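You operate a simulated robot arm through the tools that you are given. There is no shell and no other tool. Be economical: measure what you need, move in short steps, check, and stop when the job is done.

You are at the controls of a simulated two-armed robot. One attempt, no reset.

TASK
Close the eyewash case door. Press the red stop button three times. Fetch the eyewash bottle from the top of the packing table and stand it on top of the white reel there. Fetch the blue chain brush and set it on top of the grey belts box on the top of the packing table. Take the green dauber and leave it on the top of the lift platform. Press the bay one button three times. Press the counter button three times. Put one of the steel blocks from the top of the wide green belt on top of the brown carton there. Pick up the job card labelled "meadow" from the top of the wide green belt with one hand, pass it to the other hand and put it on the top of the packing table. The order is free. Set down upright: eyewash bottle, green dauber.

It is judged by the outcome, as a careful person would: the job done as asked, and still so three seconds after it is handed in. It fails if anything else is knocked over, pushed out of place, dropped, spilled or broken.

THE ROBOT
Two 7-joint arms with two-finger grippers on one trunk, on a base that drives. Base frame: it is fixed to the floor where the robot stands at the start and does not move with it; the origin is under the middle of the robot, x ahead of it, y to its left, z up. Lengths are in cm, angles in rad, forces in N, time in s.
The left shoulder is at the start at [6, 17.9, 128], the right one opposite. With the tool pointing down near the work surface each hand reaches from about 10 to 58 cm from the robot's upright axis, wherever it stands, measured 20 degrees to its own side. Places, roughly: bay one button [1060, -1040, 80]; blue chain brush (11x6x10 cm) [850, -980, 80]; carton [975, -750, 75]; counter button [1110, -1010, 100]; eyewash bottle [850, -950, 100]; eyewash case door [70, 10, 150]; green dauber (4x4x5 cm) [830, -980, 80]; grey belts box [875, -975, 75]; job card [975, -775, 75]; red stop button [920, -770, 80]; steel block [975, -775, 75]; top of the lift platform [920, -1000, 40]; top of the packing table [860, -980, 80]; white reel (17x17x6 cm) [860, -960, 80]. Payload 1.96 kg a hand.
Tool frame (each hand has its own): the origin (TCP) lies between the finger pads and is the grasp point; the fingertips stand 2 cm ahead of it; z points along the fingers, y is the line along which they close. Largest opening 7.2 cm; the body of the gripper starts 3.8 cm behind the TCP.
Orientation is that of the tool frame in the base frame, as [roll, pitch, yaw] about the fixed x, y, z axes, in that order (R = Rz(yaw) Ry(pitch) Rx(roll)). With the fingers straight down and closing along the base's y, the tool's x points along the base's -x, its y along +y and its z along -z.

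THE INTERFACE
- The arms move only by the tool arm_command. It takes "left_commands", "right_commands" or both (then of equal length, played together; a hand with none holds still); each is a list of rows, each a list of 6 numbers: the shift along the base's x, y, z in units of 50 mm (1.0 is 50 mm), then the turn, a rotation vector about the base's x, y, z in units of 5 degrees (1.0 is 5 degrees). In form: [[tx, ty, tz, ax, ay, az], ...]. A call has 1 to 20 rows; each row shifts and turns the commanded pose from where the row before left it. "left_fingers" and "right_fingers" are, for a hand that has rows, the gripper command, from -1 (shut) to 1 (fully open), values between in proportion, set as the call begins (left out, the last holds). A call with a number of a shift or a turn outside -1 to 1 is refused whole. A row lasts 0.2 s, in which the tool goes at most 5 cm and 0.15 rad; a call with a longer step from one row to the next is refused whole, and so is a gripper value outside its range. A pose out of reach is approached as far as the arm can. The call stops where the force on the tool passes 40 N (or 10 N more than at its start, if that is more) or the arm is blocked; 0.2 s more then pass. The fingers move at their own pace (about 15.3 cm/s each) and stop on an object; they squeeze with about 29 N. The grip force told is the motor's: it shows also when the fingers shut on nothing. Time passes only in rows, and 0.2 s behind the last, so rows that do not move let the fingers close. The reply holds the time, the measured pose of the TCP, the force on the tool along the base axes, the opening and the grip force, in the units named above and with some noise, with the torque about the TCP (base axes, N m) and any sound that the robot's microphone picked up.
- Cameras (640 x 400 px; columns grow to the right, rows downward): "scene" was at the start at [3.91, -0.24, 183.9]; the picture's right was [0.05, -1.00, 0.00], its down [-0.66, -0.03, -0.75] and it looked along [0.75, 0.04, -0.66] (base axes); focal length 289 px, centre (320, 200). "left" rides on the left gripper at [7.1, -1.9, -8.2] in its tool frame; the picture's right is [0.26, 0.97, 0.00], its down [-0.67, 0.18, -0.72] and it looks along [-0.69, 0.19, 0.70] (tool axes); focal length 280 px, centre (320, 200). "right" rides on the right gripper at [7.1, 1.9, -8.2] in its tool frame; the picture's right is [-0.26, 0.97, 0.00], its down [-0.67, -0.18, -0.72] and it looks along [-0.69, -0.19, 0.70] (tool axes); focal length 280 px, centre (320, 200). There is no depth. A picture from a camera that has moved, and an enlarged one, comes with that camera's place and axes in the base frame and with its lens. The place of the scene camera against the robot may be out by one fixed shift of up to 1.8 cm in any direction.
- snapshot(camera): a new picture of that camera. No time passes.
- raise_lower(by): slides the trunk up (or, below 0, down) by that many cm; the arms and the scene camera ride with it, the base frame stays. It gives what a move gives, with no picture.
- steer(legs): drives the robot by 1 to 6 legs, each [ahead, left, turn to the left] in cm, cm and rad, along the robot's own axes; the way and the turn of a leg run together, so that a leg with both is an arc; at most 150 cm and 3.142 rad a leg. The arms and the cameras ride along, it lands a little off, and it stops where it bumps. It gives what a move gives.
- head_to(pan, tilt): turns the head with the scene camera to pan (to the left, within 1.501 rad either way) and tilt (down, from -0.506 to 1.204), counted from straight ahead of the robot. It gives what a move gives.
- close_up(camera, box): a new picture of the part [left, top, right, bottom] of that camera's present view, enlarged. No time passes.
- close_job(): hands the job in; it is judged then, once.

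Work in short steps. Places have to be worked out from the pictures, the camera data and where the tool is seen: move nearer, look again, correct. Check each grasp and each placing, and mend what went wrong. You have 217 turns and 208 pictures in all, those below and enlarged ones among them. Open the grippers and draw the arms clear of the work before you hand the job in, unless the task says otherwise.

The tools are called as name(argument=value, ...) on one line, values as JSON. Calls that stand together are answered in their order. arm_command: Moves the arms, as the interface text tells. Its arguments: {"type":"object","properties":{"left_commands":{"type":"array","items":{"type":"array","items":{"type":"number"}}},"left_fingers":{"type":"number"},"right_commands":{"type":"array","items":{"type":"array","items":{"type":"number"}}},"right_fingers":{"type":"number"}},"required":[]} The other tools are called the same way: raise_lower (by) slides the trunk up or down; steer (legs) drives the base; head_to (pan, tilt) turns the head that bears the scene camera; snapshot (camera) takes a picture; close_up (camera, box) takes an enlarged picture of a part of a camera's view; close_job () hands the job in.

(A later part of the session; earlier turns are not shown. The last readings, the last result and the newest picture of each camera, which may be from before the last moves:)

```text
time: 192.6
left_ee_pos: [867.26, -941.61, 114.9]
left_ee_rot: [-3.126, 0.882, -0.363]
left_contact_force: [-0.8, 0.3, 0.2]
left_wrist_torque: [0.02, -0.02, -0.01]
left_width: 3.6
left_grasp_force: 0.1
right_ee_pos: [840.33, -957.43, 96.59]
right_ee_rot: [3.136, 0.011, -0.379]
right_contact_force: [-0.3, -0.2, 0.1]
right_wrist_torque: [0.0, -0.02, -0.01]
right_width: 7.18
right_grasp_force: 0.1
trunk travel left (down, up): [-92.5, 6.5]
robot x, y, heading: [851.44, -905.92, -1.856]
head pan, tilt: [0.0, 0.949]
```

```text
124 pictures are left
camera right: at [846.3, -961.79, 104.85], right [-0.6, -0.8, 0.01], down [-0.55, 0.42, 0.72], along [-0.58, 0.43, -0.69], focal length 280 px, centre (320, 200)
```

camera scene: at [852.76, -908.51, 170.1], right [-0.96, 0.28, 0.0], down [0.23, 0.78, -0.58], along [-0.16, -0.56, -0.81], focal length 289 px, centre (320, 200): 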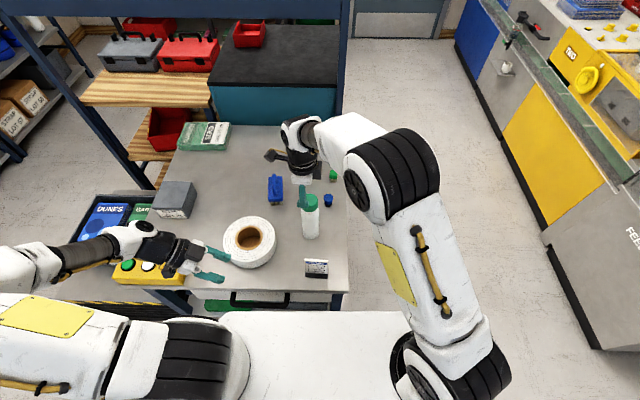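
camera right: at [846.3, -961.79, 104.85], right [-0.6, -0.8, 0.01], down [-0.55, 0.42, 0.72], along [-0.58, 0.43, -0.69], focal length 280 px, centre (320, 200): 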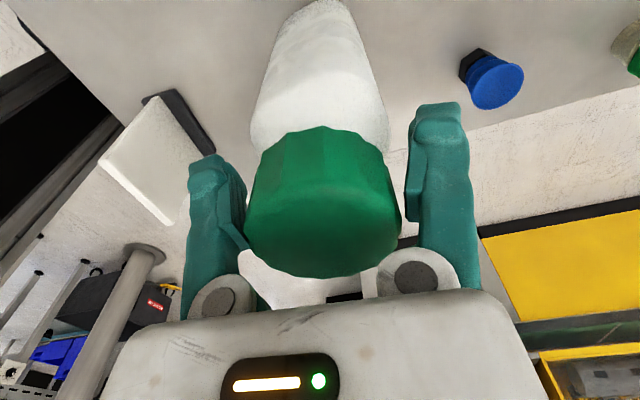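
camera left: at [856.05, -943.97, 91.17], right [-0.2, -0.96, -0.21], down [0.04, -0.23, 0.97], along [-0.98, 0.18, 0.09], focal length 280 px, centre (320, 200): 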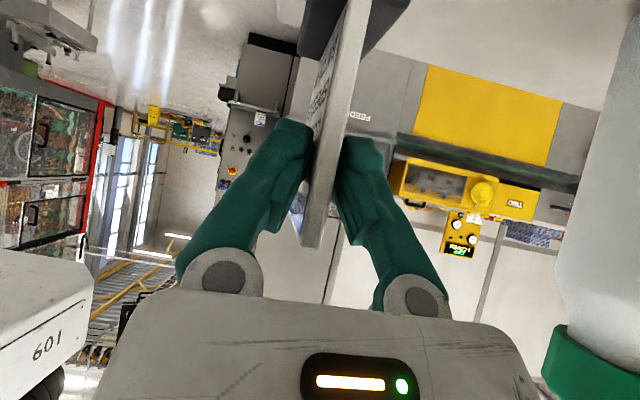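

The cap is between the fingers. Close and lift a bit.

arm_command(right_commands=[[0, 0, 0, 0, 0, 0], [0, 0, 0, 0, 0, 0], [0, 0, 0, 0, 0, 0]], right_fingers=-1)

arm_command(right_commands=[[0, 0, 0.2, 0, 0, 0], [0, 0, 0.4, 0, 0, 0], [0, 0, 0.6, 0, 0, 0], [0, 0, 0.8, 0, 0, 0], [0, 0, 0.4, 0, 0, 0]])

snapshot(camera="scene")

snapshot(camera="right")

```text
time: 193.4
left_ee_pos: [867.13, -941.49, 114.81]
left_ee_rot: [-3.124, 0.883, -0.364]
left_contact_force: [-0.2, 0.2, 0.3]
left_wrist_torque: [0.0, -0.01, 0.01]
left_width: 3.6
left_grasp_force: 0.1
right_ee_pos: [840.39, -957.38, 96.72]
right_ee_rot: [3.136, 0.012, -0.38]
right_contact_force: [-0.6, -0.9, 0.1]
right_wrist_torque: [0.04, -0.07, 0.01]
right_width: 5.7
right_grasp_force: 28.9
trunk travel left (down, up): [-92.5, 6.5]
robot x, y, heading: [851.89, -906.4, -1.853]
head pan, tilt: [0.0, 0.949]
```

```text
time: 194.6
left_ee_pos: [867.15, -941.58, 114.86]
left_ee_rot: [-3.125, 0.882, -0.363]
left_contact_force: [0.9, 0.2, 0.7]
left_wrist_torque: [-0.04, 0.01, -0.03]
left_width: 3.6
left_grasp_force: 0.0
right_ee_pos: [840.27, -957.43, 108.52]
right_ee_rot: [3.138, 0.011, -0.38]
right_contact_force: [0.7, -0.7, -4.8]
right_wrist_torque: [-0.01, 0.01, 0.01]
right_width: 5.72
right_grasp_force: 29.0
trunk travel left (down, up): [-92.5, 6.5]
robot x, y, heading: [851.59, -906.49, -1.856]
head pan, tilt: [0.0, 0.949]
```

```text
123 pictures are left
camera scene: at [852.8, -908.42, 182.09], right [-0.96, 0.28, 0.0], down [0.23, 0.78, -0.58], along [-0.16, -0.56, -0.81], focal length 289 px, centre (320, 200)
```

scene: 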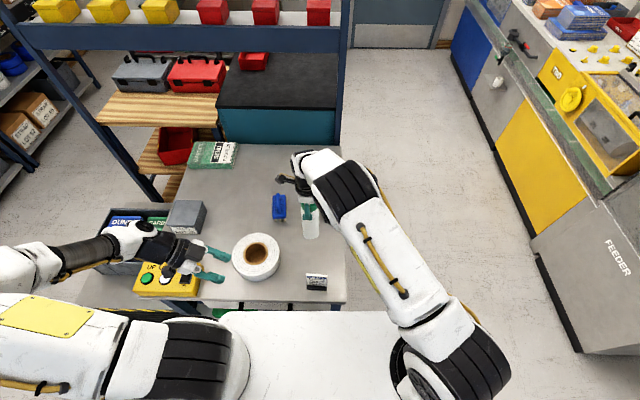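

```text
122 pictures are left
camera right: at [846.32, -961.8, 116.87], right [-0.6, -0.8, 0.01], down [-0.55, 0.42, 0.72], along [-0.58, 0.43, -0.69], focal length 280 px, centre (320, 200)
```

right: 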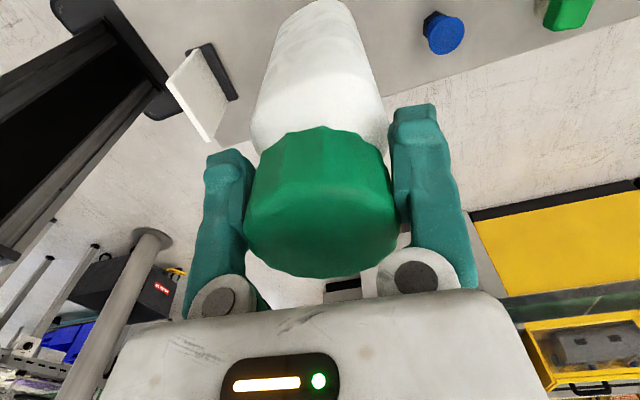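

Bottle lifted. I locate the reel precisely.

close_up(camera="scene", box=[200, 200, 360, 320])

```text
3.33 times, centred on (280, 260) of scene
camera zoom: at [852.8, -908.42, 182.09], right [-0.96, 0.28, 0.0], down [0.23, 0.78, -0.58], along [-0.16, -0.56, -0.81], focal length 964 px, centre (453, 0)
```

zoom: 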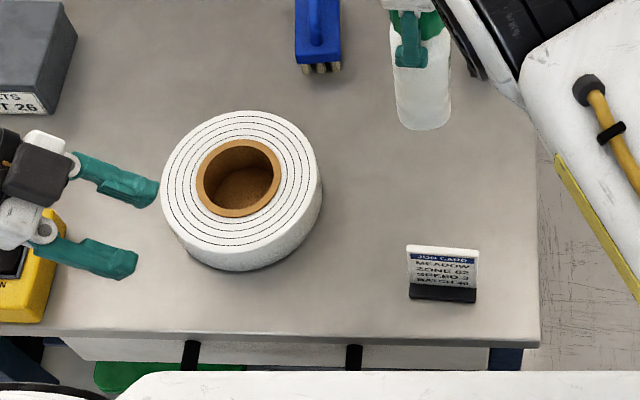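

The reel has a hole ~8–9 cm wide, so the bottle must stand on the ring. I make the left hand upright to view the reel with its camera for accuracy.

arm_command(left_commands=[[0, 0, 0, -0.356, -0.934, 0], [0, 0, 0, -0.356, -0.934, 0], [0, 0, 0, -0.356, -0.934, 0], [0, 0, 0, -0.356, -0.934, 0], [0, 0, 0, -0.356, -0.934, 0], [0, 0, 0, -0.356, -0.934, 0], [0, 0, 0, -0.356, -0.934, 0], [0, 0, 0, -0.356, -0.934, 0], [0, 0, 0, -0.356, -0.934, 0], [0, 0, 0, -0.356, -0.934, 0]])

snapshot(camera="left")

```text
time: 196.8
left_ee_pos: [867.07, -941.48, 114.89]
left_ee_rot: [-3.127, 0.01, -0.362]
left_contact_force: [-0.8, 0.4, 0.4]
left_wrist_torque: [-0.01, -0.02, -0.01]
left_width: 3.6
left_grasp_force: 0.1
right_ee_pos: [840.29, -957.45, 108.64]
right_ee_rot: [3.137, 0.013, -0.381]
right_contact_force: [-0.5, 0.1, -4.8]
right_wrist_torque: [0.02, -0.02, -0.04]
right_width: 5.7
right_grasp_force: 29.4
trunk travel left (down, up): [-92.5, 6.5]
robot x, y, heading: [851.83, -906.36, -1.854]
head pan, tilt: [0.0, 0.949]
```

```text
120 pictures are left
camera left: at [874.37, -942.36, 123.1], right [-0.1, -0.99, -0.02], down [-0.69, 0.06, 0.72], along [-0.71, 0.08, -0.7], focal length 280 px, centre (320, 200)
```

left: 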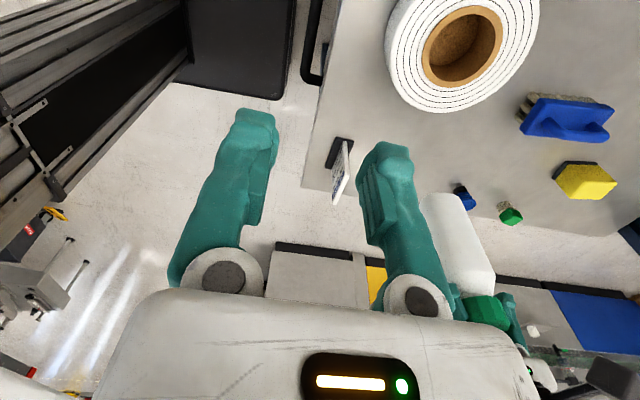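

Reel centre is (861.2,-958.1) (both cameras agree). I carry the bottle to (855.5,-956.5), 5.9 cm off-centre, on the ring.

arm_command(right_commands=[[0.6, 0.04, 0, 0, 0, 0], [0.8, 0.05, 0, 0, 0, 0], [0.8, 0.05, 0, 0, 0, 0], [0.6, 0.05, 0, 0, 0, 0], [0.25, 0, 0, 0, 0, 0], [0, 0, 0, 0, 0, 0]])

snapshot(camera="left")

close_up(camera="scene", box=[200, 180, 360, 300])

```text
time: 198.2
left_ee_pos: [867.11, -941.55, 114.85]
left_ee_rot: [-3.125, 0.009, -0.365]
left_contact_force: [-0.4, -0.2, -0.2]
left_wrist_torque: [0.03, 0.02, 0.0]
left_width: 3.6
left_grasp_force: 0.0
right_ee_pos: [855.59, -956.57, 108.74]
right_ee_rot: [3.136, 0.01, -0.38]
right_contact_force: [0.1, 0.1, -5.2]
right_wrist_torque: [-0.01, 0.03, -0.02]
right_width: 5.7
right_grasp_force: 29.0
trunk travel left (down, up): [-92.5, 6.5]
robot x, y, heading: [851.78, -906.53, -1.853]
head pan, tilt: [0.0, 0.949]
```

```text
119 pictures are left
camera left: at [874.45, -942.39, 123.07], right [-0.1, -0.99, -0.02], down [-0.69, 0.06, 0.72], along [-0.71, 0.08, -0.7], focal length 280 px, centre (320, 200)
```

left: 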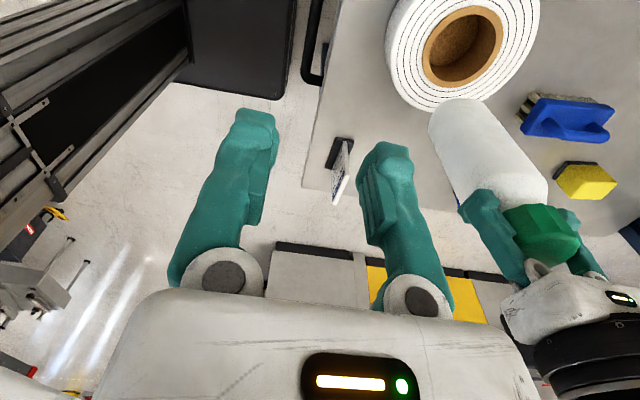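

```text
3.33 times, centred on (280, 240) of scene
camera zoom: at [852.76, -908.48, 182.1], right [-0.96, 0.28, 0.0], down [0.23, 0.78, -0.58], along [-0.16, -0.56, -0.81], focal length 964 px, centre (453, 67)
```

zoom: 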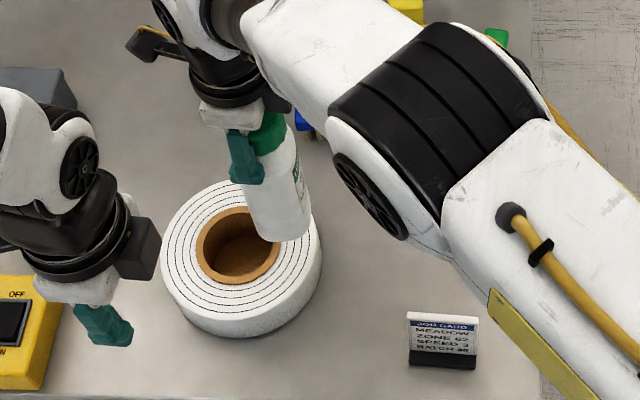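

Geometry checks: the bottle bottom will land on the ring. Lower gently to contact.

arm_command(right_commands=[[0, 0, -0.4, 0, 0, 0], [0, 0, -0.3, 0, 0, 0], [0, 0, -0.2, 0, 0, 0], [0, 0, -0.1, 0, 0, 0], [0, 0, -0.06, 0, 0, 0], [0, 0, -0.06, 0, 0, 0], [0, 0, -0.06, 0, 0, 0], [0, 0, -0.06, 0, 0, 0], [0, 0, -0.06, 0, 0, 0]])

close_up(camera="scene", box=[200, 180, 360, 300])

```text
time: 200.2
left_ee_pos: [867.06, -941.29, 115.04]
left_ee_rot: [-3.128, 0.01, -0.365]
left_contact_force: [-0.2, -0.2, -0.4]
left_wrist_torque: [-0.01, 0.01, 0.0]
left_width: 3.61
left_grasp_force: 0.0
right_ee_pos: [855.58, -956.48, 102.67]
right_ee_rot: [3.127, 0.005, -0.381]
right_contact_force: [-3.4, -1.0, 38.5]
right_wrist_torque: [0.91, 0.72, 0.12]
right_width: 5.71
right_grasp_force: 28.8
trunk travel left (down, up): [-92.5, 6.5]
robot x, y, heading: [851.72, -906.55, -1.857]
head pan, tilt: [0.0, 0.949]
```

```text
3.33 times, centred on (280, 240) of scene
camera zoom: at [852.7, -907.84, 182.18], right [-0.96, 0.28, 0.0], down [0.23, 0.78, -0.58], along [-0.16, -0.56, -0.81], focal length 964 px, centre (453, 67)
```

zoom: 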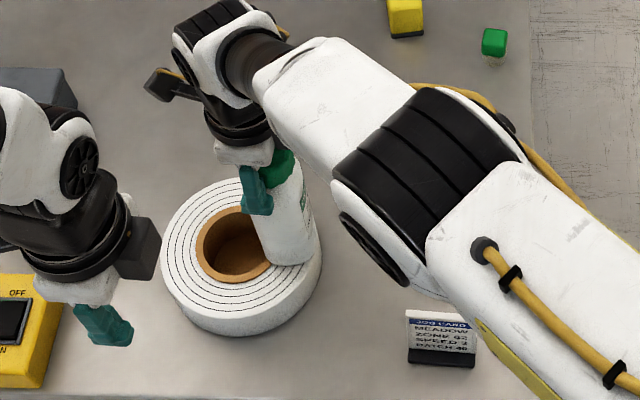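

Contact at the expected height. Relieve, open, and rise straight up.

arm_command(right_commands=[[0, 0, 0.04, 0, 0, 0], [0, 0, 0, 0, 0, 0]])

arm_command(right_commands=[[0, 0, 0, 0, 0, 0], [0, 0, 0, 0, 0, 0]], right_fingers=1)

snapshot(camera="right")

```text
time: 200.8
left_ee_pos: [867.18, -941.22, 114.97]
left_ee_rot: [-3.127, 0.008, -0.365]
left_contact_force: [0.9, 0.2, -0.8]
left_wrist_torque: [0.01, 0.0, 0.01]
left_width: 3.59
left_grasp_force: 0.1
right_ee_pos: [855.64, -956.52, 102.69]
right_ee_rot: [3.13, 0.007, -0.382]
right_contact_force: [-0.9, -8.8, 41.9]
right_wrist_torque: [-0.25, 0.32, 0.06]
right_width: 5.71
right_grasp_force: 28.6
trunk travel left (down, up): [-92.5, 6.5]
robot x, y, heading: [851.43, -906.35, -1.856]
head pan, tilt: [0.0, 0.949]
```

```text
time: 201.4
left_ee_pos: [867.1, -941.43, 114.85]
left_ee_rot: [-3.127, 0.009, -0.365]
left_contact_force: [-0.3, 0.0, 0.0]
left_wrist_torque: [0.05, 0.04, -0.01]
left_width: 3.59
left_grasp_force: 0.1
right_ee_pos: [855.58, -956.33, 102.38]
right_ee_rot: [3.137, 0.012, -0.382]
right_contact_force: [-0.3, 1.0, 0.1]
right_wrist_torque: [-0.01, 0.02, 0.01]
right_width: 7.22
right_grasp_force: 0.1
trunk travel left (down, up): [-92.5, 6.5]
robot x, y, heading: [852.44, -906.25, -1.853]
head pan, tilt: [0.0, 0.949]
```

```text
116 pictures are left
camera right: at [861.54, -960.72, 110.51], right [-0.6, -0.8, 0.01], down [-0.55, 0.42, 0.72], along [-0.58, 0.43, -0.69], focal length 280 px, centre (320, 200)
```

right: 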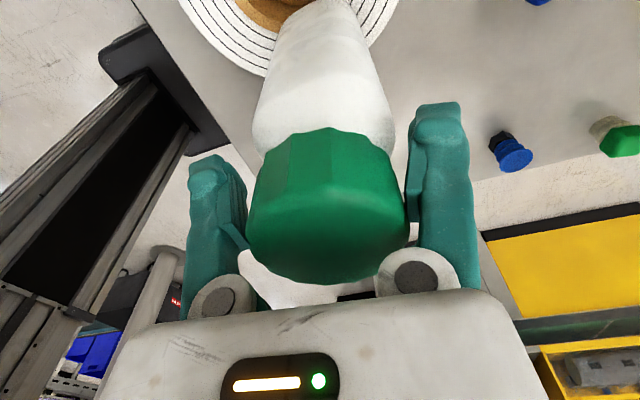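

Released and standing. Rise straight up and check.

arm_command(right_commands=[[-0.03, -0.05, 0.1, 0, 0, 0], [0, 0, 0.4, 0, 0, 0], [0, 0, 0.7, 0, 0, 0], [0, 0, 0.6, 0, 0, 0], [-0.7, 0, 0.2, 0, 0, 0], [-0.7, 0, 0, 0, 0, 0], [-0.7, 0.1, 0, 0, 0, 0]])

snapshot(camera="scene")

snapshot(camera="left")

```text
time: 203.0
left_ee_pos: [867.04, -941.51, 114.96]
left_ee_rot: [-3.126, 0.009, -0.362]
left_contact_force: [0.1, -0.6, -0.8]
left_wrist_torque: [-0.02, -0.04, 0.01]
left_width: 3.6
left_grasp_force: 0.1
right_ee_pos: [844.86, -956.22, 109.42]
right_ee_rot: [3.136, 0.012, -0.381]
right_contact_force: [-0.8, 0.7, 0.3]
right_wrist_torque: [-0.01, -0.03, 0.0]
right_width: 7.21
right_grasp_force: 0.0
right hand out of reach, approached as far as the arm can: row 4
trunk travel left (down, up): [-92.5, 6.5]
robot x, y, heading: [851.66, -906.68, -1.857]
head pan, tilt: [0.0, 0.949]
```

```text
115 pictures are left
camera scene: at [852.71, -908.4, 182.1], right [-0.96, 0.28, 0.0], down [0.23, 0.78, -0.58], along [-0.16, -0.56, -0.81], focal length 289 px, centre (320, 200)
```

scene: 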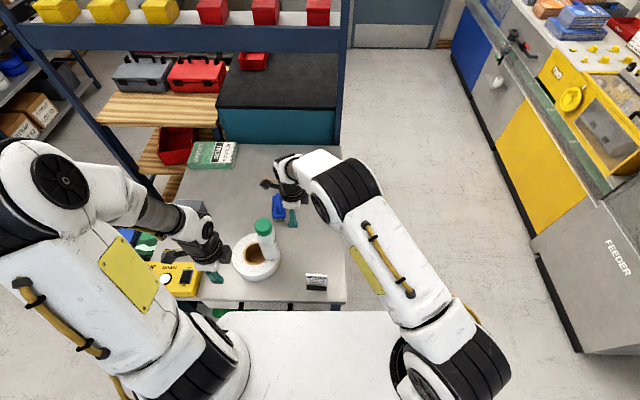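

```text
114 pictures are left
camera left: at [874.43, -942.33, 123.09], right [-0.1, -0.99, -0.02], down [-0.69, 0.06, 0.72], along [-0.71, 0.08, -0.7], focal length 280 px, centre (320, 200)
```

left: 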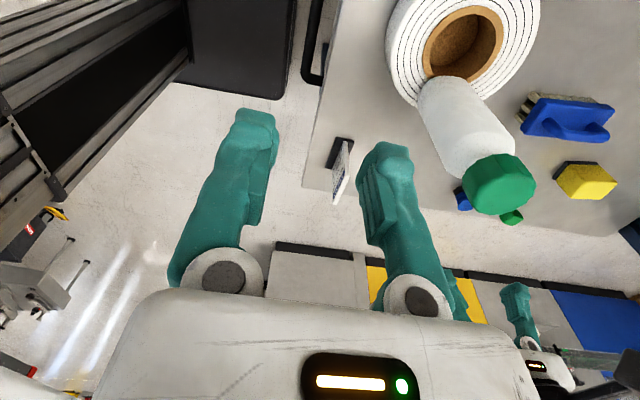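

Bottle stands on the reel. Next the brush: zoom on it from the left camera.

close_up(camera="left", box=[480, 60, 640, 220])

close_up(camera="scene", box=[150, 130, 350, 280])

```text
2.50 times, centred on (560, 140) of left
camera zoom: at [874.43, -942.33, 123.09], right [-0.1, -0.99, -0.02], down [-0.69, 0.06, 0.72], along [-0.71, 0.08, -0.7], focal length 701 px, centre (-280, 350)
```

zoom: 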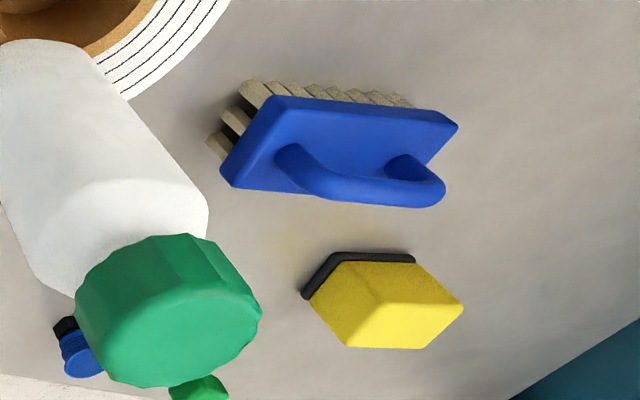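

```text
2.67 times, centred on (250, 205) of scene
camera zoom: at [852.71, -908.4, 182.1], right [-0.96, 0.28, 0.0], down [0.23, 0.78, -0.58], along [-0.16, -0.56, -0.81], focal length 771 px, centre (507, 187)
```

zoom: 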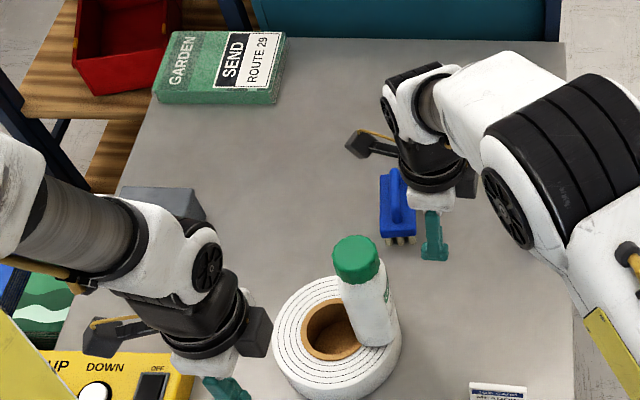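

The brush (centre ≈(848,-977), handle along depth) and dauber (≈(825,-978)) are better reached from the table's right side. I drive around to there.

steer(legs=[[-25, 0, 0], [0, -54, 0], [103, 0, 0], [0, 0, 1.567]])

snapshot(camera="scene")

```text
time: 214.4
left_ee_pos: [809.81, -987.01, 114.91]
left_ee_rot: [-3.127, 0.008, 0.255]
left_contact_force: [-1.0, -0.2, -0.7]
left_wrist_torque: [0.01, -0.01, -0.02]
left_width: 3.6
left_grasp_force: 0.1
right_ee_pos: [799.32, -1012.34, 109.43]
right_ee_rot: [3.137, 0.026, 0.222]
right_contact_force: [-4.8, 2.2, 2.4]
right_wrist_torque: [-0.15, -0.65, 0.04]
right_width: 7.19
right_grasp_force: 0.2
trunk travel left (down, up): [-92.5, 6.5]
robot x, y, heading: [776.93, -967.7, -1.235]
head pan, tilt: [0.0, 0.949]
stopped in leg 4: the force on the tool passed its limit at 122 N (the readings are from after the stop); the commanded pose is now the measured one
```

```text
111 pictures are left
camera scene: at [778.83, -969.25, 182.1], right [-0.95, -0.33, 0.0], down [-0.27, 0.77, -0.58], along [0.19, -0.55, -0.81], focal length 289 px, centre (320, 200)
```

scene: 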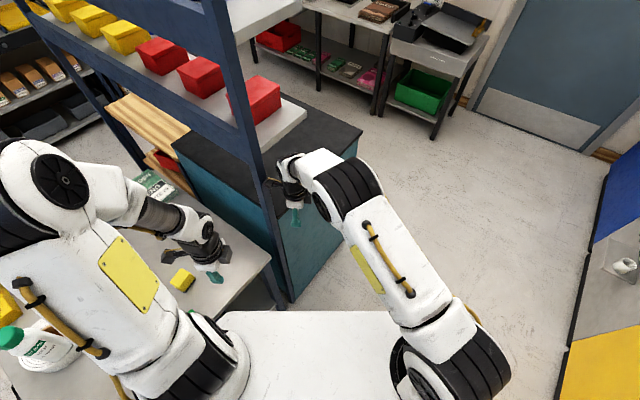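

The right hand bumped the shelf post while turning. I turn back slightly and retract both hands close to the body.

steer(legs=[[0, 0, -0.2]])

snapshot(camera="scene")

```text
time: 215.5
left_ee_pos: [805.48, -993.19, 114.89]
left_ee_rot: [-3.126, 0.01, 0.054]
left_contact_force: [-0.5, -0.5, 0.3]
left_wrist_torque: [-0.02, -0.01, -0.01]
left_width: 3.6
left_grasp_force: 0.1
right_ee_pos: [790.21, -1016.03, 109.31]
right_ee_rot: [3.138, 0.027, 0.022]
right_contact_force: [0.1, 0.5, 0.8]
right_wrist_torque: [-0.01, -0.02, -0.01]
right_width: 7.21
right_grasp_force: 0.0
trunk travel left (down, up): [-92.5, 6.5]
robot x, y, heading: [777.05, -967.75, -1.437]
head pan, tilt: [0.0, 0.949]
```

```text
110 pictures are left
camera scene: at [778.78, -969.39, 182.1], right [-0.99, -0.13, 0.0], down [-0.11, 0.81, -0.58], along [0.08, -0.58, -0.81], focal length 289 px, centre (320, 200)
```

scene: 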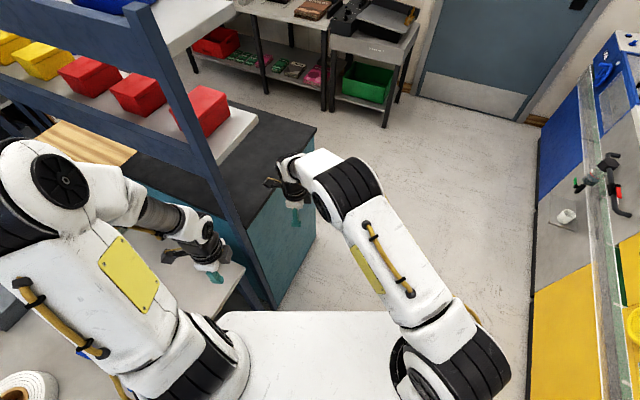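

Shelf looks intact. Retract the right hand, then finish the turn.

arm_command(right_commands=[[-0.3, 0.7, 0, 0, 0, 0], [-0.5, 0.7, 0, 0, 0, 0], [-0.6, 0.7, 0, 0, 0, 0], [-0.6, 0.7, 0, 0, 0, 0], [-0.7, 0.6, 0, 0, 0, 0], [-0.7, 0.5, 0, 0, 0, 0]])

steer(legs=[[0, 0, 1.15]])

snapshot(camera="scene")

```text
time: 216.9
left_ee_pos: [805.35, -993.29, 114.91]
left_ee_rot: [-3.126, 0.009, 0.054]
left_contact_force: [-0.4, -0.5, -0.6]
left_wrist_torque: [-0.02, -0.02, 0.02]
left_width: 3.59
left_grasp_force: 0.0
right_ee_pos: [773.1, -996.47, 109.51]
right_ee_rot: [3.135, 0.027, 0.023]
right_contact_force: [-0.4, -0.7, 0.4]
right_wrist_torque: [0.03, 0.01, 0.01]
right_width: 7.22
right_grasp_force: 0.1
trunk travel left (down, up): [-92.5, 6.5]
robot x, y, heading: [777.26, -967.2, -1.434]
head pan, tilt: [0.0, 0.949]
```

```text
time: 220.2
left_ee_pos: [812.17, -952.12, 114.94]
left_ee_rot: [-3.126, 0.01, 1.208]
left_contact_force: [-0.5, -0.9, -0.3]
left_wrist_torque: [0.02, -0.02, 0.02]
left_width: 3.62
left_grasp_force: 0.0
right_ee_pos: [802.1, -982.86, 109.51]
right_ee_rot: [3.138, 0.027, 1.174]
right_contact_force: [0.7, 0.0, -0.8]
right_wrist_torque: [0.01, -0.03, 0.02]
right_width: 7.2
right_grasp_force: 0.1
trunk travel left (down, up): [-92.5, 6.5]
robot x, y, heading: [777.14, -967.81, -0.287]
head pan, tilt: [0.0, 0.949]
```

```text
109 pictures are left
camera scene: at [779.81, -968.5, 182.1], right [-0.28, -0.96, 0.0], down [-0.78, 0.23, -0.58], along [0.56, -0.16, -0.81], focal length 289 px, centre (320, 200)
```

scene: 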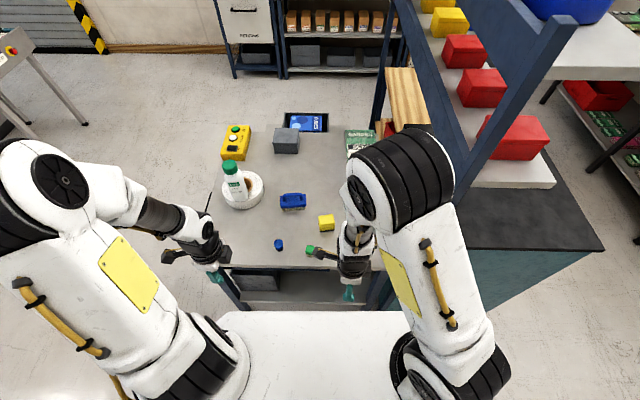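

Good. Drive 15 cm ahead and look with the right camera at the dauber.

steer(legs=[[15, 0, 0]])

snapshot(camera="right")

snapshot(camera="left")

close_up(camera="scene", box=[220, 150, 400, 320])

```text
time: 221.6
left_ee_pos: [826.21, -956.15, 114.8]
left_ee_rot: [-3.127, 0.009, 1.207]
left_contact_force: [-0.4, -0.2, -0.7]
left_wrist_torque: [0.04, -0.03, 0.03]
left_width: 3.59
left_grasp_force: 0.1
right_ee_pos: [816.28, -986.99, 109.56]
right_ee_rot: [3.136, 0.026, 1.174]
right_contact_force: [-0.2, 0.0, -0.1]
right_wrist_torque: [-0.03, -0.01, 0.0]
right_width: 7.19
right_grasp_force: 0.0
trunk travel left (down, up): [-92.5, 6.5]
robot x, y, heading: [791.6, -971.76, -0.286]
head pan, tilt: [0.0, 0.949]
```

```text
108 pictures are left
camera right: at [820.73, -980.92, 117.58], right [0.79, -0.61, 0.01], down [-0.43, -0.53, 0.73], along [-0.44, -0.58, -0.68], focal length 280 px, centre (320, 200)
```

right: 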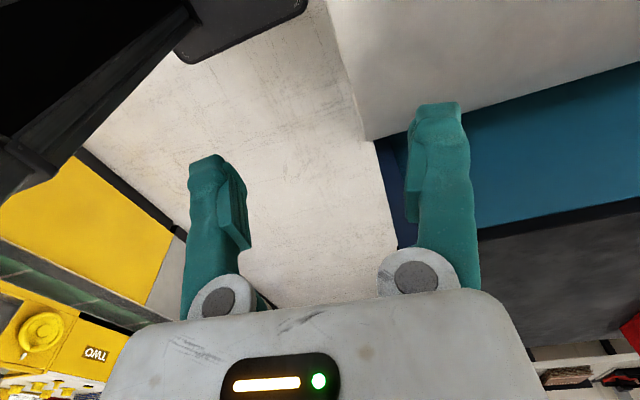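

```text
107 pictures are left
camera left: at [827.1, -948.75, 123.13], right [0.99, -0.1, -0.02], down [-0.06, -0.69, 0.72], along [-0.08, -0.71, -0.69], focal length 280 px, centre (320, 200)
```

left: 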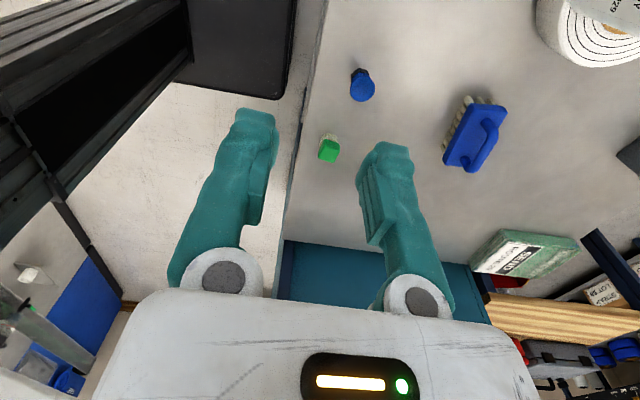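

```text
2.35 times, centred on (310, 235) of scene
camera zoom: at [793.77, -972.58, 182.1], right [-0.28, -0.96, 0.0], down [-0.78, 0.23, -0.58], along [0.56, -0.16, -0.81], focal length 681 px, centre (344, 118)
```

zoom: 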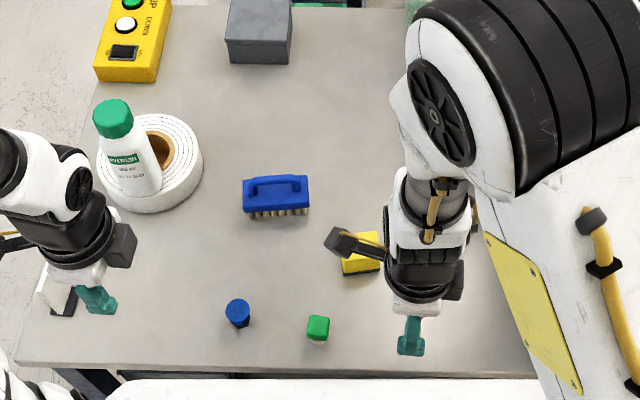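

Dauber at ≈(825.4,-977), top z≈84. Move the right hand above it.

arm_command(right_commands=[[0.364, 0.396, -0.6, 0, 0, 0], [0.364, 0.396, -0.6, 0, 0, 0], [0.364, 0.396, -0.6, 0, 0, 0], [0.364, 0.396, -0.6, 0, 0, 0], [0.364, 0.396, -0.6, 0, 0, 0]], right_fingers=1)

snapshot(camera="right")

snapshot(camera="left")

```text
time: 222.8
left_ee_pos: [826.47, -956.14, 114.88]
left_ee_rot: [-3.125, 0.011, 1.209]
left_contact_force: [0.3, -0.6, -0.2]
left_wrist_torque: [-0.01, 0.0, 0.01]
left_width: 3.6
left_grasp_force: 0.0
right_ee_pos: [825.41, -977.01, 94.42]
right_ee_rot: [3.137, 0.028, 1.177]
right_contact_force: [-0.3, 0.6, -0.7]
right_wrist_torque: [0.01, -0.04, -0.02]
right_width: 7.21
right_grasp_force: 0.1
trunk travel left (down, up): [-92.5, 6.5]
robot x, y, heading: [791.33, -971.61, -0.281]
head pan, tilt: [0.0, 0.949]
```

```text
105 pictures are left
camera right: at [830.03, -970.93, 102.48], right [0.79, -0.61, 0.01], down [-0.42, -0.53, 0.73], along [-0.44, -0.58, -0.68], focal length 280 px, centre (320, 200)
```

right: 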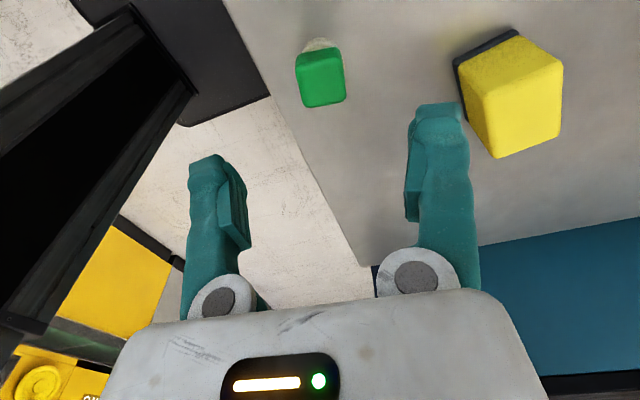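

```text
104 pictures are left
camera left: at [827.36, -948.74, 123.04], right [0.99, -0.1, -0.02], down [-0.06, -0.69, 0.72], along [-0.08, -0.71, -0.69], focal length 280 px, centre (320, 200)
```

left: 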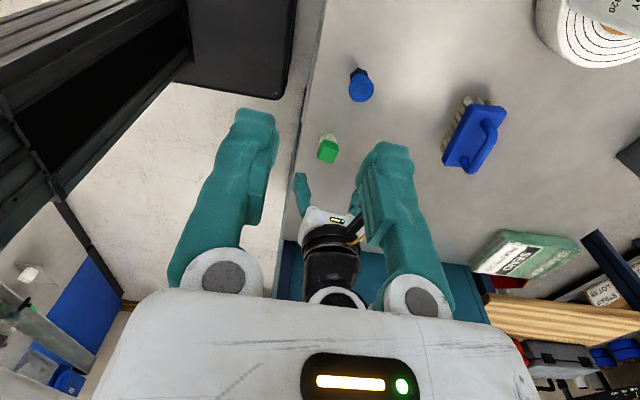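

Dauber is ~1 cm further; correct and descend, then grip.

arm_command(right_commands=[[-0.12, -0.18, -0.3, 0, 0, 0], [0, 0, -0.6, 0, 0, 0], [0, 0, -0.6, 0, 0, 0], [0, 0, -0.5, 0, 0, 0], [0, 0, -0.45, 0, 0, 0]])

arm_command(right_commands=[[0, 0, 0, 0, 0, 0], [0, 0, 0, 0, 0, 0], [0, 0, 0, 0, 0, 0]], right_fingers=-1)

snapshot(camera="right")

```text
time: 224.0
left_ee_pos: [826.38, -956.26, 114.93]
left_ee_rot: [-3.125, 0.01, 1.208]
left_contact_force: [0.1, 0.2, 0.1]
left_wrist_torque: [-0.01, 0.01, 0.0]
left_width: 3.58
left_grasp_force: 0.0
right_ee_pos: [825.03, -978.06, 82.04]
right_ee_rot: [3.139, 0.027, 1.175]
right_contact_force: [-0.5, 0.0, -0.1]
right_wrist_torque: [-0.01, -0.01, 0.01]
right_width: 7.22
right_grasp_force: 0.1
trunk travel left (down, up): [-92.5, 6.5]
robot x, y, heading: [791.2, -971.69, -0.285]
head pan, tilt: [0.0, 0.949]
```

```text
time: 224.8
left_ee_pos: [826.46, -956.23, 114.95]
left_ee_rot: [-3.126, 0.01, 1.208]
left_contact_force: [-0.7, -0.5, -0.2]
left_wrist_torque: [-0.01, -0.04, 0.02]
left_width: 3.59
left_grasp_force: 0.1
right_ee_pos: [824.96, -977.99, 82.09]
right_ee_rot: [3.136, 0.025, 1.174]
right_contact_force: [0.3, 0.4, -0.7]
right_wrist_torque: [-0.01, -0.02, 0.0]
right_width: 2.92
right_grasp_force: 29.2
trunk travel left (down, up): [-92.5, 6.5]
robot x, y, heading: [791.27, -971.54, -0.285]
head pan, tilt: [0.0, 0.949]
```

```text
103 pictures are left
camera right: at [829.52, -971.92, 90.21], right [0.79, -0.61, 0.01], down [-0.42, -0.53, 0.73], along [-0.44, -0.58, -0.68], focal length 280 px, centre (320, 200)
```

right: 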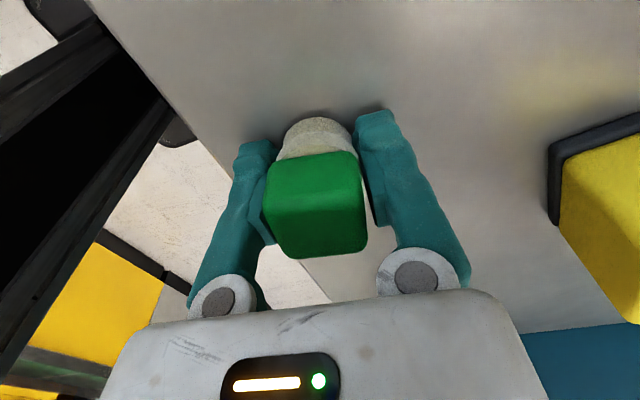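

Gripped. Lift and retract the right hand to the right-back, clearing the way for the left.

arm_command(right_commands=[[0, 0, 0.5, 0, 0, 0], [0, 0, 0.8, 0, 0, 0], [0, 0, 0.9, 0, 0, 0], [-0.2, -0.2, 0.9, 0, 0, 0], [-0.4, -0.4, 0.8, 0, 0, 0], [-0.5, -0.5, 0.6, 0, 0, 0], [-0.5, -0.5, 0, 0, 0, 0]])

close_up(camera="left", box=[280, 50, 560, 225])

snapshot(camera="scene")

```text
time: 226.4
left_ee_pos: [826.49, -956.25, 114.81]
left_ee_rot: [-3.128, 0.009, 1.209]
left_contact_force: [-0.7, 0.0, 0.3]
left_wrist_torque: [0.0, 0.01, -0.03]
left_width: 3.59
left_grasp_force: 0.0
right_ee_pos: [816.93, -986.12, 104.58]
right_ee_rot: [3.139, 0.025, 1.176]
right_contact_force: [-0.6, -0.8, 0.0]
right_wrist_torque: [0.01, 0.01, 0.01]
right_width: 2.88
right_grasp_force: 28.9
trunk travel left (down, up): [-92.5, 6.5]
robot x, y, heading: [791.1, -971.85, -0.287]
head pan, tilt: [0.0, 0.949]
```

```text
2.29 times, centred on (420, 138) of left
camera zoom: at [827.33, -948.97, 123.1], right [0.99, -0.1, -0.02], down [-0.06, -0.69, 0.72], along [-0.08, -0.71, -0.7], focal length 641 px, centre (91, 343)
```

zoom: 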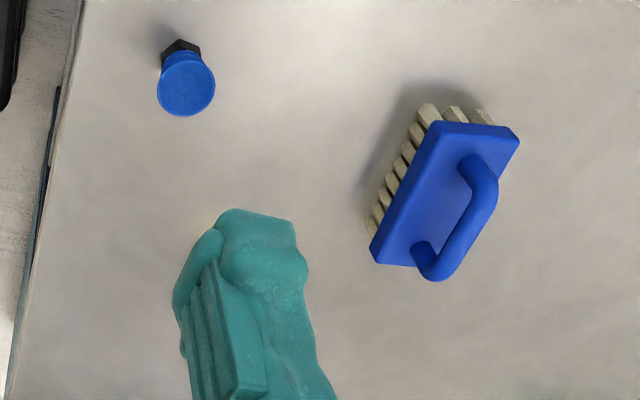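

```text
101 pictures are left
camera scene: at [794.13, -972.93, 182.1], right [-0.28, -0.96, 0.0], down [-0.78, 0.23, -0.58], along [0.56, -0.16, -0.81], focal length 289 px, centre (320, 200)
```

scene: 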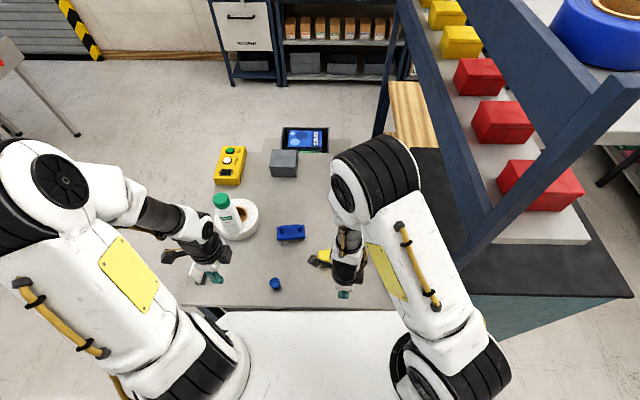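

Handle bar centre triangulates to (848.6,-976.2,87.6). I drive 4 cm ahead and bring the open left hand above it.

steer(legs=[[4, 0, 0]])

arm_command(left_commands=[[0.52, -0.54, -0.4, 0, 0, 0.5], [0.52, -0.54, -0.5, 0, 0, 0.5], [0.52, -0.54, -0.5, 0, 0, 0], [0.52, -0.54, -0.5, 0, 0, 0], [0.52, -0.54, -0.5, 0, 0, 0], [0.52, -0.54, -0.5, 0, 0, 0], [0.52, -0.54, -0.3, 0, 0, 0]], left_fingers=1)

snapshot(camera="left")

```text
time: 227.3
left_ee_pos: [829.5, -957.18, 115.13]
left_ee_rot: [-3.131, 0.011, 1.208]
left_contact_force: [-0.1, 0.3, -0.1]
left_wrist_torque: [-0.02, -0.06, 0.0]
left_width: 3.59
left_grasp_force: 0.0
right_ee_pos: [820.02, -986.88, 104.9]
right_ee_rot: [3.134, 0.028, 1.175]
right_contact_force: [-1.2, 0.3, 0.5]
right_wrist_torque: [-0.02, -0.06, 0.01]
right_width: 2.85
right_grasp_force: 28.8
trunk travel left (down, up): [-92.5, 6.5]
robot x, y, heading: [794.97, -972.64, -0.285]
head pan, tilt: [0.0, 0.949]
```

```text
time: 228.9
left_ee_pos: [848.48, -976.48, 98.9]
left_ee_rot: [-3.123, 0.009, 1.294]
left_contact_force: [-1.0, 0.3, 0.0]
left_wrist_torque: [0.01, 0.01, 0.01]
left_width: 7.2
left_grasp_force: 0.0
right_ee_pos: [820.64, -987.09, 104.57]
right_ee_rot: [3.14, 0.025, 1.176]
right_contact_force: [1.0, 1.2, -0.6]
right_wrist_torque: [-0.02, -0.01, 0.04]
right_width: 2.85
right_grasp_force: 29.1
trunk travel left (down, up): [-92.5, 6.5]
robot x, y, heading: [795.33, -973.33, -0.287]
head pan, tilt: [0.0, 0.949]
```

```text
100 pictures are left
camera left: at [848.67, -968.93, 106.97], right [1.0, -0.01, -0.02], down [0.01, -0.7, 0.72], along [-0.02, -0.72, -0.7], focal length 280 px, centre (320, 200)
```

left: 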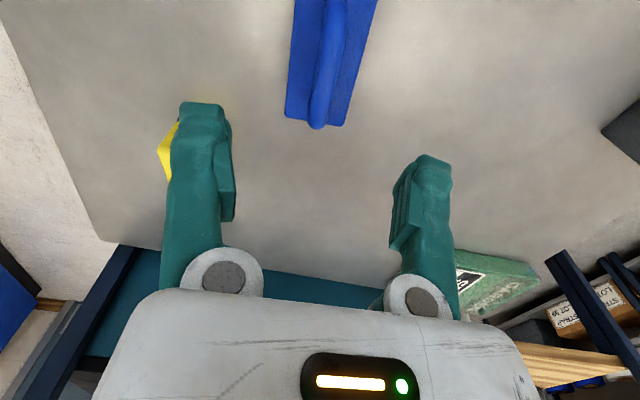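

Aligned well over the handle (7° yaw correction). Descend to the bar and grip.

arm_command(left_commands=[[0, 0, -0.5, 0, 0, 0.75], [0, 0, -0.6, 0, 0, 0.75], [0, 0, -0.6, 0, 0, 0], [0, 0, -0.5, 0, 0, 0], [0, 0, -0.08, 0, 0, 0]])

arm_command(left_commands=[[0, 0, 0, 0, 0, 0], [0, 0, 0, 0, 0, 0], [0, 0, 0, 0, 0, 0]], left_fingers=-1)

snapshot(camera="left")

```text
time: 230.1
left_ee_pos: [848.4, -976.18, 87.47]
left_ee_rot: [-3.126, 0.011, 1.426]
left_contact_force: [0.2, -0.4, -0.4]
left_wrist_torque: [-0.02, -0.05, 0.01]
left_width: 7.23
left_grasp_force: 0.1
right_ee_pos: [820.68, -987.17, 104.72]
right_ee_rot: [3.138, 0.026, 1.175]
right_contact_force: [-0.3, 0.8, -0.6]
right_wrist_torque: [0.02, 0.0, -0.03]
right_width: 2.86
right_grasp_force: 29.1
trunk travel left (down, up): [-92.5, 6.5]
robot x, y, heading: [795.3, -972.96, -0.285]
head pan, tilt: [0.0, 0.949]
```

```text
time: 230.9
left_ee_pos: [848.27, -976.13, 87.54]
left_ee_rot: [-3.126, 0.012, 1.426]
left_contact_force: [-0.7, 0.0, 0.9]
left_wrist_torque: [0.02, -0.01, 0.02]
left_width: 0.59
left_grasp_force: 28.7
right_ee_pos: [820.63, -987.09, 104.55]
right_ee_rot: [3.14, 0.026, 1.176]
right_contact_force: [-0.6, -0.3, -0.1]
right_wrist_torque: [-0.02, 0.03, 0.02]
right_width: 2.84
right_grasp_force: 28.8
trunk travel left (down, up): [-92.5, 6.5]
robot x, y, heading: [795.31, -972.64, -0.286]
head pan, tilt: [0.0, 0.949]
```

```text
99 pictures are left
camera left: at [847.61, -968.75, 95.66], right [0.99, 0.12, -0.02], down [0.1, -0.69, 0.72], along [0.07, -0.72, -0.69], focal length 280 px, centre (320, 200)
```

left: 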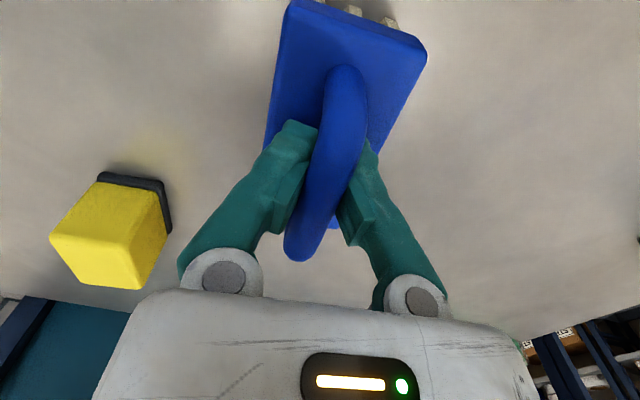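

The fingers closed beneath the bar (0.6 cm). Open, raise 2 cm, and grip again.

arm_command(left_commands=[[0, 0, 0, 0, 0, 0], [0, 0, 0, 0, 0, 0], [0, 0, 0.4, 0, 0, 0], [0, 0, 0, 0, 0, 0]], left_fingers=0.6)

snapshot(camera="left")

arm_command(left_commands=[[0, 0, 0, 0, 0, 0], [0, 0, 0, 0, 0, 0], [0, 0, 0, 0, 0, 0]], left_fingers=-1)

snapshot(camera="left")

```text
time: 231.9
left_ee_pos: [848.33, -976.23, 89.54]
left_ee_rot: [-3.126, 0.009, 1.426]
left_contact_force: [0.2, -0.5, -0.1]
left_wrist_torque: [-0.01, -0.01, 0.0]
left_width: 5.78
left_grasp_force: 0.0
right_ee_pos: [820.56, -987.08, 104.47]
right_ee_rot: [3.138, 0.026, 1.175]
right_contact_force: [0.1, 0.1, -0.3]
right_wrist_torque: [0.01, 0.02, 0.02]
right_width: 2.86
right_grasp_force: 29.0
trunk travel left (down, up): [-92.5, 6.5]
robot x, y, heading: [795.24, -972.63, -0.291]
head pan, tilt: [0.0, 0.949]
```

```text
98 pictures are left
camera left: at [847.65, -968.77, 97.68], right [0.99, 0.12, -0.02], down [0.1, -0.69, 0.72], along [0.07, -0.72, -0.69], focal length 280 px, centre (320, 200)
```

left: 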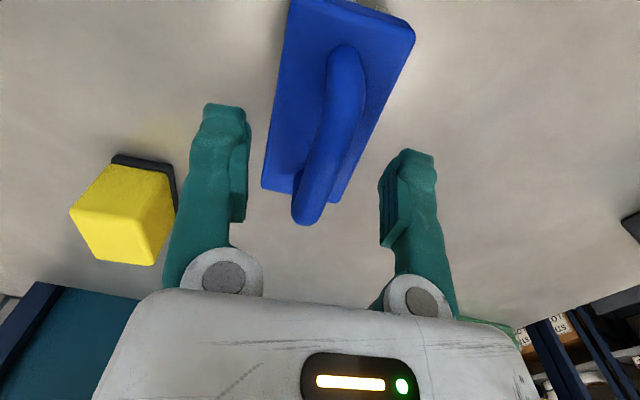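

```text
time: 232.7
left_ee_pos: [848.35, -976.16, 89.56]
left_ee_rot: [-3.127, 0.011, 1.426]
left_contact_force: [-0.4, 0.3, -0.1]
left_wrist_torque: [0.02, 0.01, -0.01]
left_width: 1.39
left_grasp_force: 29.1
right_ee_pos: [820.69, -987.07, 104.64]
right_ee_rot: [3.138, 0.026, 1.177]
right_contact_force: [-0.5, -0.6, 0.2]
right_wrist_torque: [0.0, -0.02, -0.04]
right_width: 2.87
right_grasp_force: 28.8
trunk travel left (down, up): [-92.5, 6.5]
robot x, y, heading: [795.13, -972.47, -0.288]
head pan, tilt: [0.0, 0.949]
```

```text
97 pictures are left
camera left: at [847.65, -968.77, 97.66], right [0.99, 0.12, -0.02], down [0.1, -0.69, 0.72], along [0.07, -0.72, -0.69], focal length 280 px, centre (320, 200)
```

left: 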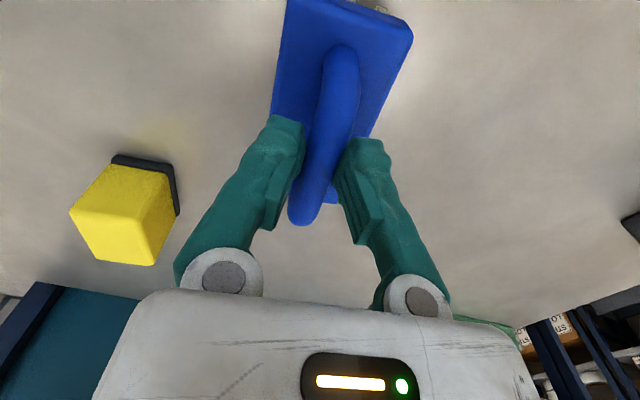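

Bar gripped (1.39 cm). Lift and check.

arm_command(left_commands=[[0, 0, 0.3, 0, 0, 0], [0, 0, 0.6, 0, 0, 0], [0, 0, 0.8, 0, 0, 0], [0, 0, 0.8, 0, 0, 0], [-0.3, 0.1, 0.6, 0, 0, 0]])

snapshot(camera="left")

snapshot(camera="scene")

```text
time: 233.9
left_ee_pos: [846.78, -975.63, 104.99]
left_ee_rot: [-3.127, 0.01, 1.426]
left_contact_force: [-0.2, 0.3, -1.3]
left_wrist_torque: [0.01, -0.01, -0.01]
left_width: 1.37
left_grasp_force: 29.0
right_ee_pos: [820.66, -987.07, 104.55]
right_ee_rot: [3.136, 0.028, 1.175]
right_contact_force: [-0.5, -0.2, -0.3]
right_wrist_torque: [0.02, 0.01, 0.01]
right_width: 2.85
right_grasp_force: 28.9
trunk travel left (down, up): [-92.5, 6.5]
robot x, y, heading: [795.26, -972.86, -0.288]
head pan, tilt: [0.0, 0.949]
```

```text
96 pictures are left
camera left: at [846.04, -968.32, 113.21], right [0.99, 0.12, -0.02], down [0.1, -0.69, 0.72], along [0.07, -0.72, -0.69], focal length 280 px, centre (320, 200)
```

left: 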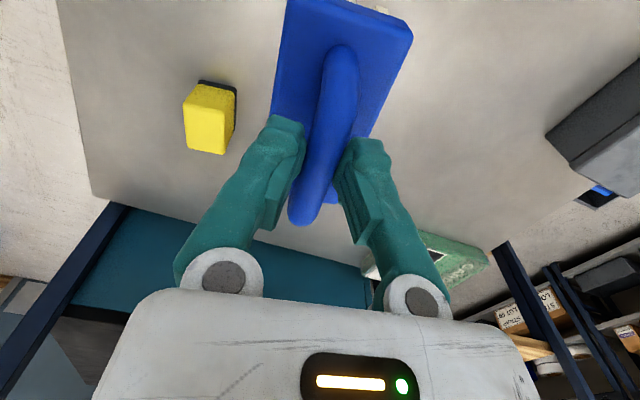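

```text
95 pictures are left
camera scene: at [797.74, -973.77, 182.09], right [-0.28, -0.96, 0.0], down [-0.78, 0.23, -0.58], along [0.56, -0.16, -0.81], focal length 289 px, centre (320, 200)
```

scene: 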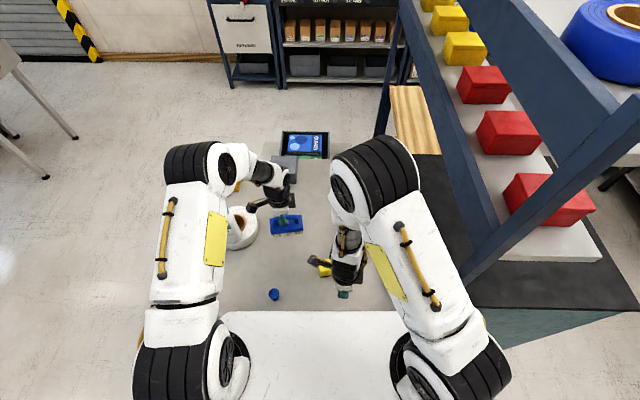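

Brush held. Pull the left hand back, then drive around to the front of the table.

arm_command(left_commands=[[-0.7, 0.15, 0.2, 0, 0, 0], [-0.8, 0.2, 0, 0, 0, 0], [-0.8, 0.2, 0, 0, 0, 0], [-0.8, 0.2, 0, 0, 0, 0]])

steer(legs=[[-20, 0, 0]])

snapshot(camera="scene")

```text
time: 234.9
left_ee_pos: [831.25, -971.99, 106.14]
left_ee_rot: [-3.127, 0.01, 1.426]
left_contact_force: [-0.7, 0.2, -0.6]
left_wrist_torque: [0.03, -0.02, 0.03]
left_width: 1.39
left_grasp_force: 28.8
right_ee_pos: [820.41, -986.99, 104.57]
right_ee_rot: [3.14, 0.027, 1.176]
right_contact_force: [0.1, 0.0, -0.6]
right_wrist_torque: [-0.01, -0.03, -0.03]
right_width: 2.84
right_grasp_force: 29.3
trunk travel left (down, up): [-92.5, 6.5]
robot x, y, heading: [795.21, -972.74, -0.286]
head pan, tilt: [0.0, 0.949]
```

```text
time: 236.5
left_ee_pos: [812.58, -966.38, 106.01]
left_ee_rot: [-3.124, 0.011, 1.43]
left_contact_force: [-0.2, -0.2, -2.5]
left_wrist_torque: [0.01, 0.03, 0.02]
left_width: 1.35
left_grasp_force: 29.2
right_ee_pos: [801.88, -981.36, 104.52]
right_ee_rot: [3.14, 0.028, 1.179]
right_contact_force: [0.2, 0.0, -0.6]
right_wrist_torque: [0.0, 0.01, -0.01]
right_width: 2.85
right_grasp_force: 28.7
trunk travel left (down, up): [-92.5, 6.5]
robot x, y, heading: [776.03, -967.3, -0.282]
head pan, tilt: [0.0, 0.949]
```

```text
94 pictures are left
camera scene: at [779.21, -968.32, 182.09], right [-0.28, -0.96, 0.0], down [-0.78, 0.23, -0.58], along [0.56, -0.16, -0.81], focal length 289 px, centre (320, 200)
```

scene: 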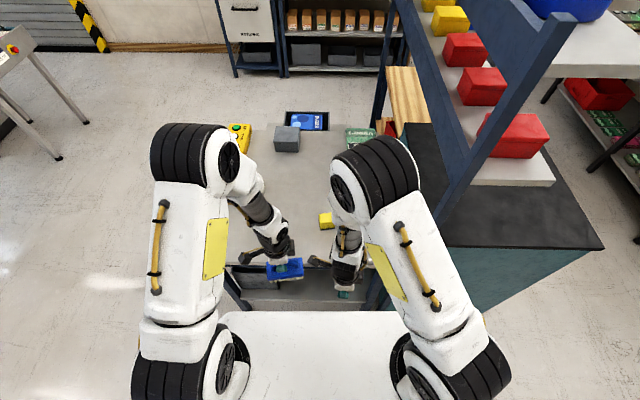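

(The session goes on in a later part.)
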